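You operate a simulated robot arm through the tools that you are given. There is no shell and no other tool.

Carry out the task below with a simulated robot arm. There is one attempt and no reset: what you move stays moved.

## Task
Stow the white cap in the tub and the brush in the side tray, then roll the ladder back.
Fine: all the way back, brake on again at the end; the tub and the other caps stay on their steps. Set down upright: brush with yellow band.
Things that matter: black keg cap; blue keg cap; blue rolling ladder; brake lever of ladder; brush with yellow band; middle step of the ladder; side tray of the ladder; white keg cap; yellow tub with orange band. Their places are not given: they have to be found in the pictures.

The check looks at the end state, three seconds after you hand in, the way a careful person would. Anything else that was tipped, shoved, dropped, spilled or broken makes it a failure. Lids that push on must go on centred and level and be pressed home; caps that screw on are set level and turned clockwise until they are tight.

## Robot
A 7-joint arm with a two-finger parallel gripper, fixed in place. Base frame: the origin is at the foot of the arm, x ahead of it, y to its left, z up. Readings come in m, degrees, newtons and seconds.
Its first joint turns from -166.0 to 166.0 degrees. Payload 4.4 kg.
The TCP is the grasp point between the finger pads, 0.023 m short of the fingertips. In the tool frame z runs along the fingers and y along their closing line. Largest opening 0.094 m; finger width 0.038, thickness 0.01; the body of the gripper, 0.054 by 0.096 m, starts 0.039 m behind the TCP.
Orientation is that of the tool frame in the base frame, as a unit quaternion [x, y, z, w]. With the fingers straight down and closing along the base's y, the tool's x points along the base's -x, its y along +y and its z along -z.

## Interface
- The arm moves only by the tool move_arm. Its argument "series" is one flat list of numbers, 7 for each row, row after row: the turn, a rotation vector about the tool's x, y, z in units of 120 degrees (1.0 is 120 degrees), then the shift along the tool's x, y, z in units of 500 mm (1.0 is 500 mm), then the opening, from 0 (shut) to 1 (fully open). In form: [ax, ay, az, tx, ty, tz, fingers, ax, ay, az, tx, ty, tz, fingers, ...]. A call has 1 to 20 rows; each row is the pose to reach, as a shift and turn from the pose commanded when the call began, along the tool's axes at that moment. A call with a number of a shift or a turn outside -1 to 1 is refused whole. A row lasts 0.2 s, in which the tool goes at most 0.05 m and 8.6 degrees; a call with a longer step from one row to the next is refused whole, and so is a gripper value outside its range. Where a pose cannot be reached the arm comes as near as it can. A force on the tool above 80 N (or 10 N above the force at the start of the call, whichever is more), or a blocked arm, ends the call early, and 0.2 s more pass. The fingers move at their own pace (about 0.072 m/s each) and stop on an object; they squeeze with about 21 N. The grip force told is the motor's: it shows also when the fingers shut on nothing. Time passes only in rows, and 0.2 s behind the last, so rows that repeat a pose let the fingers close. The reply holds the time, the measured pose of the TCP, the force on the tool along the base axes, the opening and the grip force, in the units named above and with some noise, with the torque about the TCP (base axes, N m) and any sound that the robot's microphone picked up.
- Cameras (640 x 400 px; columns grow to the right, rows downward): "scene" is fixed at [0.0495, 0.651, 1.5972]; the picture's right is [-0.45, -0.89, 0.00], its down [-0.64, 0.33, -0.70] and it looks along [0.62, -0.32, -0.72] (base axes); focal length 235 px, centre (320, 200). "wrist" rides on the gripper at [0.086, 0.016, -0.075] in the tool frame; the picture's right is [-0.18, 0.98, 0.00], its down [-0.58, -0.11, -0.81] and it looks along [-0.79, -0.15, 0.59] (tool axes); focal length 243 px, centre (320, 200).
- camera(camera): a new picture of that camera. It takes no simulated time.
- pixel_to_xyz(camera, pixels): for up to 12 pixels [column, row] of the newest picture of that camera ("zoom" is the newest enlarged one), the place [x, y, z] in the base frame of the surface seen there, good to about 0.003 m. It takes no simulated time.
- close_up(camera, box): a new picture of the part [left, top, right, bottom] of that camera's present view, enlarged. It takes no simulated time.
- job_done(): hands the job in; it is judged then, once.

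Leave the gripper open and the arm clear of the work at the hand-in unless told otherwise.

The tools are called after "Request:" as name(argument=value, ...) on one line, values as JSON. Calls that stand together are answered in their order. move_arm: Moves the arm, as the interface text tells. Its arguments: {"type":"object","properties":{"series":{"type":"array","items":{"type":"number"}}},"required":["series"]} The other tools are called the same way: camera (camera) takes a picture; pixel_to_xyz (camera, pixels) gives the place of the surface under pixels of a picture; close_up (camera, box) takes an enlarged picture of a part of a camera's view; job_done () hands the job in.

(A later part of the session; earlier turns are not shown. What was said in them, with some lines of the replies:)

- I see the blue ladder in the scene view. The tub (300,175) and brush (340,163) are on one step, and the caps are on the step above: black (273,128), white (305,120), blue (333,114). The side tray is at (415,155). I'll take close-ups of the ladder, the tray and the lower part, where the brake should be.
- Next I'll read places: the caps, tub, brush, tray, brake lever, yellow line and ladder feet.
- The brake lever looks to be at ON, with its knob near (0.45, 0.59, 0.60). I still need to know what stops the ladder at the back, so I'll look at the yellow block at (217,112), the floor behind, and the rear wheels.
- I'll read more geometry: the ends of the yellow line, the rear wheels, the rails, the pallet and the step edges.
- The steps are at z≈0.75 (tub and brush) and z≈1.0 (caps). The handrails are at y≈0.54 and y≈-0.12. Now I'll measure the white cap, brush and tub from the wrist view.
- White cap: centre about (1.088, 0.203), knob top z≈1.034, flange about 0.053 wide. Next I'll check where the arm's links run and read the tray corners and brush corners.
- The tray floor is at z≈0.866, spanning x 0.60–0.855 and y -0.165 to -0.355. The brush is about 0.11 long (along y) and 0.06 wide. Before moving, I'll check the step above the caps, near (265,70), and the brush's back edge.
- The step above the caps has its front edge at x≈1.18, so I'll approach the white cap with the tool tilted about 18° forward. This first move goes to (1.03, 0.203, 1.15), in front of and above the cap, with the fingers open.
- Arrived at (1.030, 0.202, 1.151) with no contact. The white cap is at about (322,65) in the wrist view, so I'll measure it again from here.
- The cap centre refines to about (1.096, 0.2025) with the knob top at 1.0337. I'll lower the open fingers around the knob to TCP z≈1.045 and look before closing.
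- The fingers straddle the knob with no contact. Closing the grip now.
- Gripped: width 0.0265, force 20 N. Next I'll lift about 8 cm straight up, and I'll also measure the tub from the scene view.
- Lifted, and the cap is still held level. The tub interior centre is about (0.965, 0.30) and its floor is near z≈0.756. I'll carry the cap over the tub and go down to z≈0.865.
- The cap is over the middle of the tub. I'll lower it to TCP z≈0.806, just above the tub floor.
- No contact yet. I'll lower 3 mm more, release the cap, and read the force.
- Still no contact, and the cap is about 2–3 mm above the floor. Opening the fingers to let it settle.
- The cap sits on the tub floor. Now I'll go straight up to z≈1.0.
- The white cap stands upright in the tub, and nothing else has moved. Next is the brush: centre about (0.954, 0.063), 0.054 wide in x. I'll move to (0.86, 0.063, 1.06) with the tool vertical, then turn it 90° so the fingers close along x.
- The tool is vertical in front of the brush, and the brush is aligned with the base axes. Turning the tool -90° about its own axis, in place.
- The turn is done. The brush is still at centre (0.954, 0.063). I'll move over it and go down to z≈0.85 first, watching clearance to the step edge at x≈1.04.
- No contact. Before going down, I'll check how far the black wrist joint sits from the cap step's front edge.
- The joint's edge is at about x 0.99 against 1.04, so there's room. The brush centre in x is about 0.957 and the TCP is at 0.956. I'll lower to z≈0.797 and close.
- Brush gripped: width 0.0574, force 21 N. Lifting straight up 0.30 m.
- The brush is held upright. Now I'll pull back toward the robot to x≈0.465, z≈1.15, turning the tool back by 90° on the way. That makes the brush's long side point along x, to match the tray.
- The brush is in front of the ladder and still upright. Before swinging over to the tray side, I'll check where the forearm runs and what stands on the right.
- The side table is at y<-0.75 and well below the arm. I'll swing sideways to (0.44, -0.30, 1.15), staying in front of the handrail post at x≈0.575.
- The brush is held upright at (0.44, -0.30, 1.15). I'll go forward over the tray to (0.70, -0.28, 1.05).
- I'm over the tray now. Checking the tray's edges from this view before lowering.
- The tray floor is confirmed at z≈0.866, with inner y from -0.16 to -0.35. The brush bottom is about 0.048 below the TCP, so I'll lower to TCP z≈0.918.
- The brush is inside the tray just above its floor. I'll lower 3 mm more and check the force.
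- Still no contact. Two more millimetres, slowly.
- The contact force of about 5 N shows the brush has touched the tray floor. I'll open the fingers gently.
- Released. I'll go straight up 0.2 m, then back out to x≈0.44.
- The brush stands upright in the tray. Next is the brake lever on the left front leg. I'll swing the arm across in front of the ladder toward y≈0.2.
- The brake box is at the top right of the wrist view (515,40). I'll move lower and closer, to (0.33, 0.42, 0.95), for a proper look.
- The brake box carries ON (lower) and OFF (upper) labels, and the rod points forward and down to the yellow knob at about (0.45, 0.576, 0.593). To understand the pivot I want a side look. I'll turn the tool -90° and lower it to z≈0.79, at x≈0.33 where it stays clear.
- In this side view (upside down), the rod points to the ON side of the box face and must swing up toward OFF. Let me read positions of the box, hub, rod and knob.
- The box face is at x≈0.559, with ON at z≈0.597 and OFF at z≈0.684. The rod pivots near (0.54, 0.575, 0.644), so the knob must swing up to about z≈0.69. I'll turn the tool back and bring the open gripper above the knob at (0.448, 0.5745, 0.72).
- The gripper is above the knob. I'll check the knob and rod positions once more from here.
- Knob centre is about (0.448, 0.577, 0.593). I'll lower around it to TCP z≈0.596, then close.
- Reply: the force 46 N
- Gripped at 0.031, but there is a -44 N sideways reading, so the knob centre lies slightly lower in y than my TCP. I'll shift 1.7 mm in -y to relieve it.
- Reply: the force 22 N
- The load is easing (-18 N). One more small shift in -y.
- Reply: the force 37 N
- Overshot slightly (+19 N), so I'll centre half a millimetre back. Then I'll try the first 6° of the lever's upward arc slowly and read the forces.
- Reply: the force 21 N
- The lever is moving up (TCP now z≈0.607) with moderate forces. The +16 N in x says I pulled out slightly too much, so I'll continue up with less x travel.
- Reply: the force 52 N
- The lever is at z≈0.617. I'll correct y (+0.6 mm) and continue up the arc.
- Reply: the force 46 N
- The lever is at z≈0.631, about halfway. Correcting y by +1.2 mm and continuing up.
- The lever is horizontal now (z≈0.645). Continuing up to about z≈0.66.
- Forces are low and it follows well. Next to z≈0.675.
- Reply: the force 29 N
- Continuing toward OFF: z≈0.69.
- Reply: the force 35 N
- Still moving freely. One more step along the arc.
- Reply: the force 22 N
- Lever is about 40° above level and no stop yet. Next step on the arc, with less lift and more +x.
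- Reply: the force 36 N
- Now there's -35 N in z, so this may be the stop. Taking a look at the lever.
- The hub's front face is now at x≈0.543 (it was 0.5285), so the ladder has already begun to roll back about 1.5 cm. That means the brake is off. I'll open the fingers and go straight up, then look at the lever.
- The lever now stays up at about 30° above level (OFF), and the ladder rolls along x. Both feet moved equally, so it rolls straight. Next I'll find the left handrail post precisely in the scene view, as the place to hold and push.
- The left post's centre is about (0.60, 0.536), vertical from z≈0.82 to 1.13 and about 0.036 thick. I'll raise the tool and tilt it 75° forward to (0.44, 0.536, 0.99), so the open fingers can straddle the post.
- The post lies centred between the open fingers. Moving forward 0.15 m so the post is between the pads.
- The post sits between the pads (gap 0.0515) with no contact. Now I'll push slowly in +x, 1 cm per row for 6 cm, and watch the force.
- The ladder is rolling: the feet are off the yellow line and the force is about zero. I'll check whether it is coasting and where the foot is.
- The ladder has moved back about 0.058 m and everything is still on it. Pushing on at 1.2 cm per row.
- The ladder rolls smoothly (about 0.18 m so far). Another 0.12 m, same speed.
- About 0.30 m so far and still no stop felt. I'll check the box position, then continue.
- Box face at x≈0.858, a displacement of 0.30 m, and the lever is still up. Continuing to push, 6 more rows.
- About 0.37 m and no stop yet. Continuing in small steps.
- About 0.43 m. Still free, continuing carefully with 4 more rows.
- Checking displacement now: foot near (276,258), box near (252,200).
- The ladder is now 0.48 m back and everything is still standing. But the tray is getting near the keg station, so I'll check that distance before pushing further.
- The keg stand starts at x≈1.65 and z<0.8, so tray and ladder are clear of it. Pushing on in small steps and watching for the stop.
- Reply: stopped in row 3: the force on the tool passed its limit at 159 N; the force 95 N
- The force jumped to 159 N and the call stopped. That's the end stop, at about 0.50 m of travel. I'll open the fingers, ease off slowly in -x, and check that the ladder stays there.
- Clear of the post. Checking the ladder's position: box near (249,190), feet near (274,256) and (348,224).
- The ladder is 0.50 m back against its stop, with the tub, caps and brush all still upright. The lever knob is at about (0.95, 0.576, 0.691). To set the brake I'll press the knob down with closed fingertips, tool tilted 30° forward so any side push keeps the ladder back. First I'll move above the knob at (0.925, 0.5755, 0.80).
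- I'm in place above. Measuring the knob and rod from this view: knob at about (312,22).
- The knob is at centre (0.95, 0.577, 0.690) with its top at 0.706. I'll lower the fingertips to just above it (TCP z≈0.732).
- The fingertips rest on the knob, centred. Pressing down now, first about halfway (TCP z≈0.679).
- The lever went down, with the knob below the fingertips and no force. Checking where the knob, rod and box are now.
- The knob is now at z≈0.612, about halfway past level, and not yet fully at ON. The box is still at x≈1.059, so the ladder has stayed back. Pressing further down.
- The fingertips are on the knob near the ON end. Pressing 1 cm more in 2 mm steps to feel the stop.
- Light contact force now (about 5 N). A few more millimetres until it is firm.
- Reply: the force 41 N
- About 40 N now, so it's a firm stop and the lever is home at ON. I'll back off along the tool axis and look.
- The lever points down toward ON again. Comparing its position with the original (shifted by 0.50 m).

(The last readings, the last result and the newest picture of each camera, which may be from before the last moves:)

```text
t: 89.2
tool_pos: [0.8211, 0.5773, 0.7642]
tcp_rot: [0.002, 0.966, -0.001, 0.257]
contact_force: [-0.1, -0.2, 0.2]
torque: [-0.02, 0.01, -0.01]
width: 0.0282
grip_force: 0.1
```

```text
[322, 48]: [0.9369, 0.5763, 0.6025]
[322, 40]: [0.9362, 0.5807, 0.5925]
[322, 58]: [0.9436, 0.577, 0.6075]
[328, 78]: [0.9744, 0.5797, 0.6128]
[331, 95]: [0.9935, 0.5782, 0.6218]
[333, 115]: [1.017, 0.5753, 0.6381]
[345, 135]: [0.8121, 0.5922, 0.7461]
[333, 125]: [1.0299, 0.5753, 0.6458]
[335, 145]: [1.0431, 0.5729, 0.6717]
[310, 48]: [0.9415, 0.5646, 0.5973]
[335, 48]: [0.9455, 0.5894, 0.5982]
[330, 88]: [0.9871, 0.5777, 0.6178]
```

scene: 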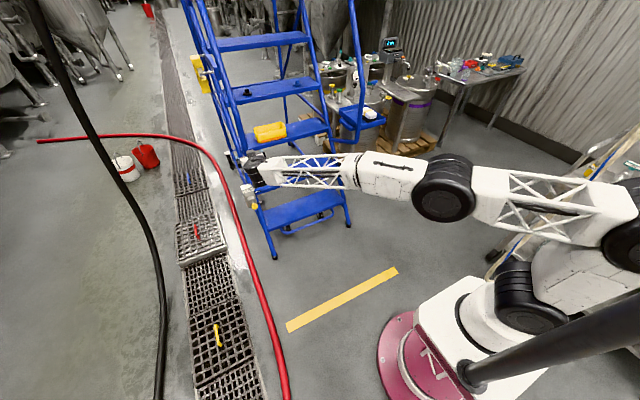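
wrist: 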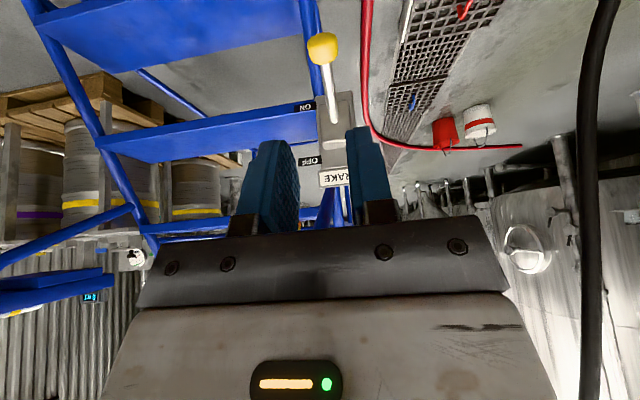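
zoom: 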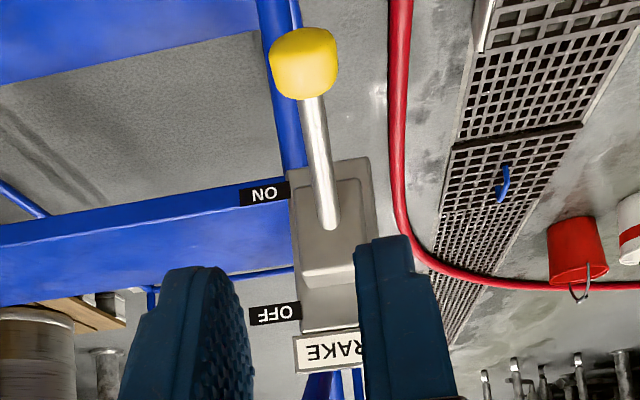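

The rod slope and knob match the original ON position, shifted by 0.50 m, so the brake is on and the ladder is fully back. Now I'll pull the arm clear to about (0.50, 0.30, 1.12), tool vertical and gripper open.

Request:
move_arm(series=[0, 0.0179, 0, 0.0141, -0.0396, -0.0669, 0.4, 0, 0.0357, 0, 0.0283, -0.0791, -0.1339, 0.6, 0, 0.0536, 0, 0.0424, -0.1187, -0.2008, 0.8, 0, 0.0714, 0, 0.0566, -0.1583, -0.2677, 1, 0, 0.0893, 0, 0.0707, -0.1979, -0.3346, 1, 0, 0.1071, 0, 0.0849, -0.2374, -0.4016, 1, 0, 0.125, 0, 0.099, -0.277, -0.4685, 1, 0, 0.1429, 0, 0.1131, -0.3166, -0.5354, 1, 0, 0.1607, 0, 0.1273, -0.3561, -0.6024, 1, 0, 0.1786, 0, 0.1414, -0.3957, -0.6693, 1, 0, 0.1964, 0, 0.1556, -0.4353, -0.7362, 1, 0, 0.2143, 0, 0.1697, -0.4749, -0.8031, 1, 0, 0.2321, 0, 0.1839, -0.5144, -0.8701, 1, 0, 0.25, 0, 0.198, -0.554, -0.937, 1, 0, 0.25, 0, 0.198, -0.554, -0.937, 1])

Request:
camera(camera="scene")

Request:
camera(camera="wrist")

```text
t: 92.4
tool_pos: [0.5019, 0.3044, 1.121]
tcp_rot: [0.001, 1.0, 0.0, -0.001]
contact_force: [0.7, -0.3, 0.2]
torque: [-0.02, 0.0, -0.03]
width: 0.0939
grip_force: 0.1
```

```text
taken
```

scene: 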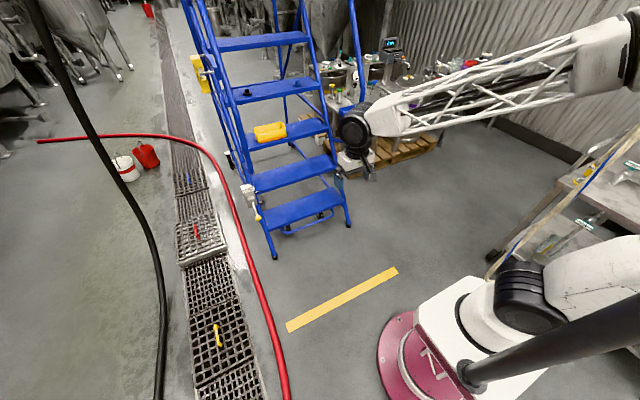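

```text
taken
```

wrist: 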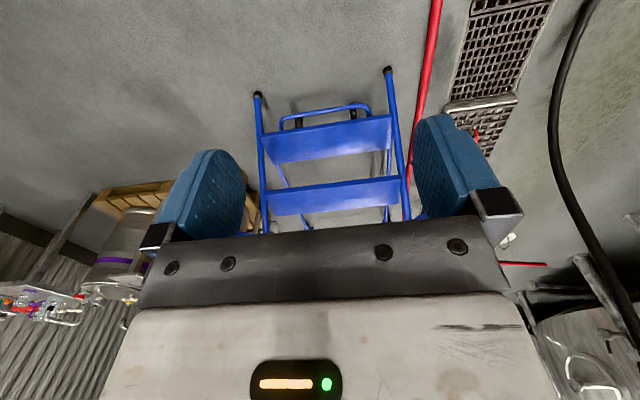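

The arm is clear. I'll check the caps, tub and lever in close-up. The tray is behind the arm in this view.

Request:
close_up(camera="scene", box=[225, 70, 335, 150])

Request:
close_up(camera="scene", box=[225, 170, 305, 240])

Request:
close_up(camera="scene", box=[330, 70, 410, 140])

Request:
pixel_to_xyz(camera="scene", pixels=[[274, 256], [348, 224], [246, 186], [257, 215], [248, 190], [270, 130]])

```text
5.00 times, centred on (280, 110) of scene
```

zoom: 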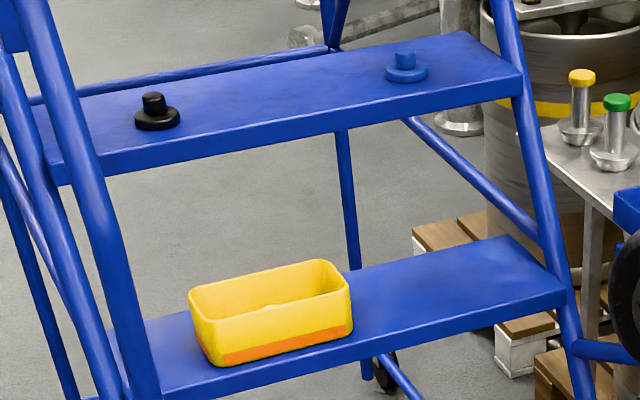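

```text
5.71 times, centred on (265, 205) of scene
```

zoom: 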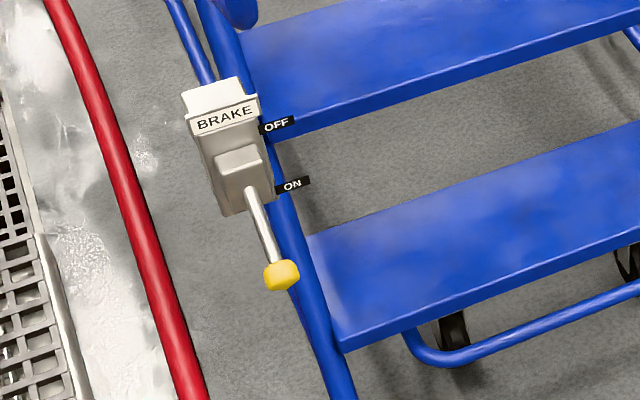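

```text
5.71 times, centred on (370, 105) of scene
```

zoom: 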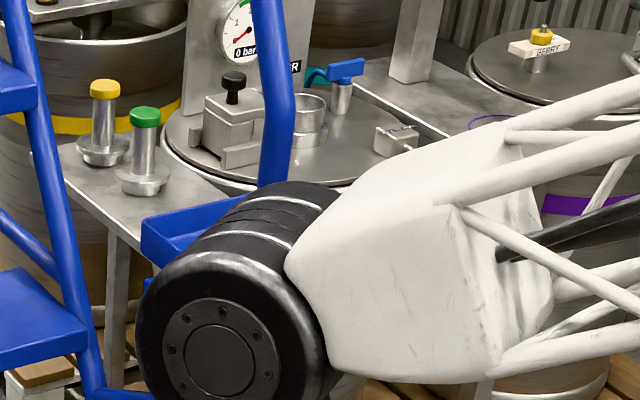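

```text
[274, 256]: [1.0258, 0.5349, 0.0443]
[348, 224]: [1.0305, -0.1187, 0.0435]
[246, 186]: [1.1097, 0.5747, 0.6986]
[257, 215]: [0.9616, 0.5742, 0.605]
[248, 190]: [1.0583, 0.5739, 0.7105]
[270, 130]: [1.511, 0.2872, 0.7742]
```

Lever at ON, black and blue caps standing, and the tub on its step. The tray is hidden by the arm and the tub's inside isn't visible from this angle. I'll raise the arm to z≈1.42 and pull back a bit to see both.

Request:
move_arm(series=[0, 0, 0, 0, 0.02, -0.08, 1, 0, 0, 0, 0, 0.04, -0.16, 1, 0, 0, 0, 0, 0.06, -0.24, 1, 0, 0, 0, 0, 0.08, -0.32, 1, 0, 0, 0, 0, 0.1, -0.4, 1, 0, 0, 0, 0, 0.12, -0.48, 1, 0, 0, 0, 0, 0.14, -0.56, 1, 0, 0, 0, 0, 0.15, -0.6, 1, 0, 0, 0, 0, 0.15, -0.6, 1])

Request:
camera(camera="scene")

Request:
camera(camera="wrist")

```text
t: 94.4
tool_pos: [0.5026, 0.3778, 1.4211]
tcp_rot: [0.001, 1.0, 0.0, -0.001]
contact_force: [-0.3, -0.5, -0.7]
torque: [0.01, -0.01, 0.02]
width: 0.094
grip_force: 0.1
```

```text
taken
```

scene: 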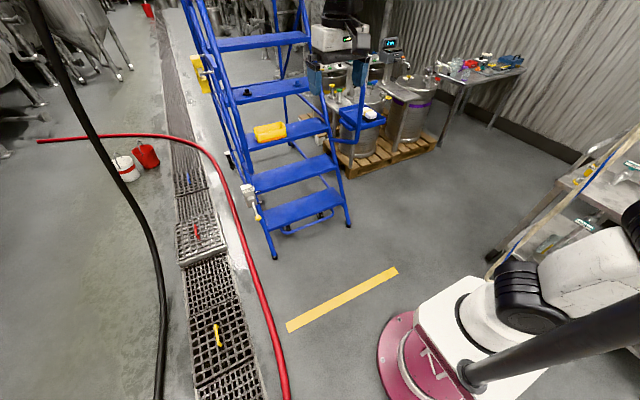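

```text
taken
```

wrist: 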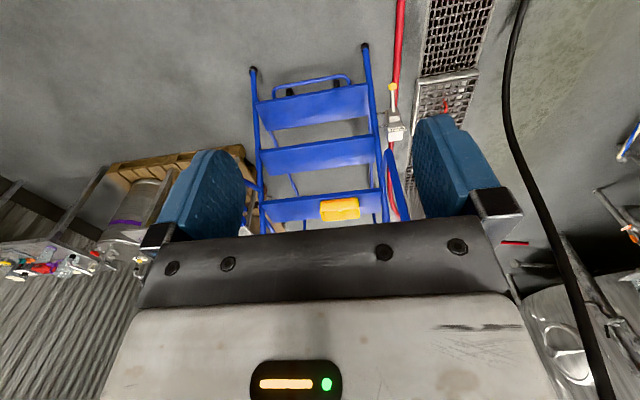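

Request:
close_up(camera="scene", box=[330, 90, 400, 140])

Request:
close_up(camera="wrist", box=[300, 180, 390, 235])

Request:
close_up(camera="scene", box=[245, 110, 305, 150])

```text
8.00 times, centred on (365, 115) of scene
```

zoom: 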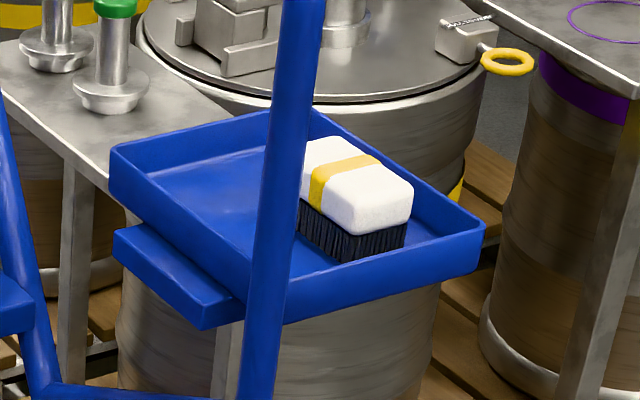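

```text
7.11 times, centred on (345, 208) of wrist
```

zoom: 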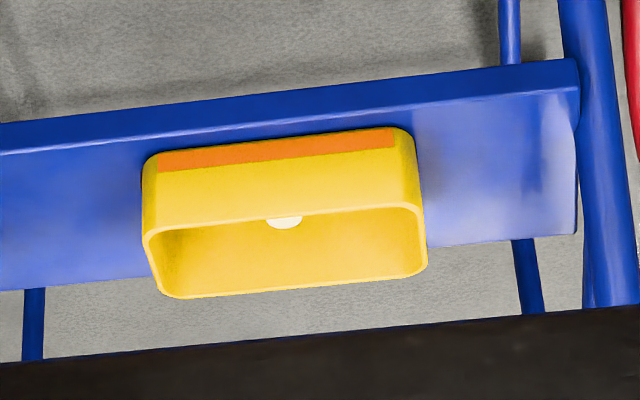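

```text
10.00 times, centred on (275, 130) of scene
```

zoom: 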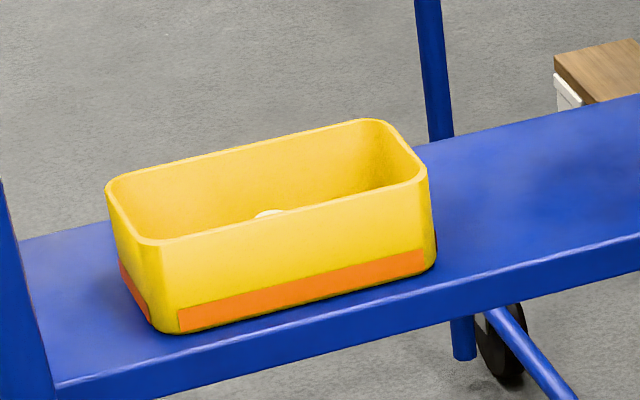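

Final check:
- **White cap:** in the tub, with its knob visible inside.
- **Tub and other caps:** the tub and the black and blue caps are still on their steps.
- **Brush:** upright in the side tray.
- **Ladder:** against its rear stop, 0.50 m back.
- **Brake lever:** at ON.
- **Arm:** clear of the work, gripper open.

Handing in.

Request:
job_done()

```text
The job is handed in.
```

The job is done and handed in; I don't have the check's verdict yet. My last pictures and readings before hand-in showed:

- **White cap:** it is in the yellow tub.
- **Tub and other caps:** the tub and the black and blue caps are still on their steps.
- **Brush:** it stands upright, bristles down, in the side tray.
- **Ladder:** it is about 0.50 m back, where the push hit a hard stop. The force spiked to 159 N as it reached the stop, and nothing shifted.
- **Brake:** the lever is at ON. I pressed it until it would go no further, and its position matches where it was at the start.
- **Arm:** it is clear of the ladder with the gripper open.

I took "back" to mean away from the robot, because the ladder rolled freely that way up to the stop.
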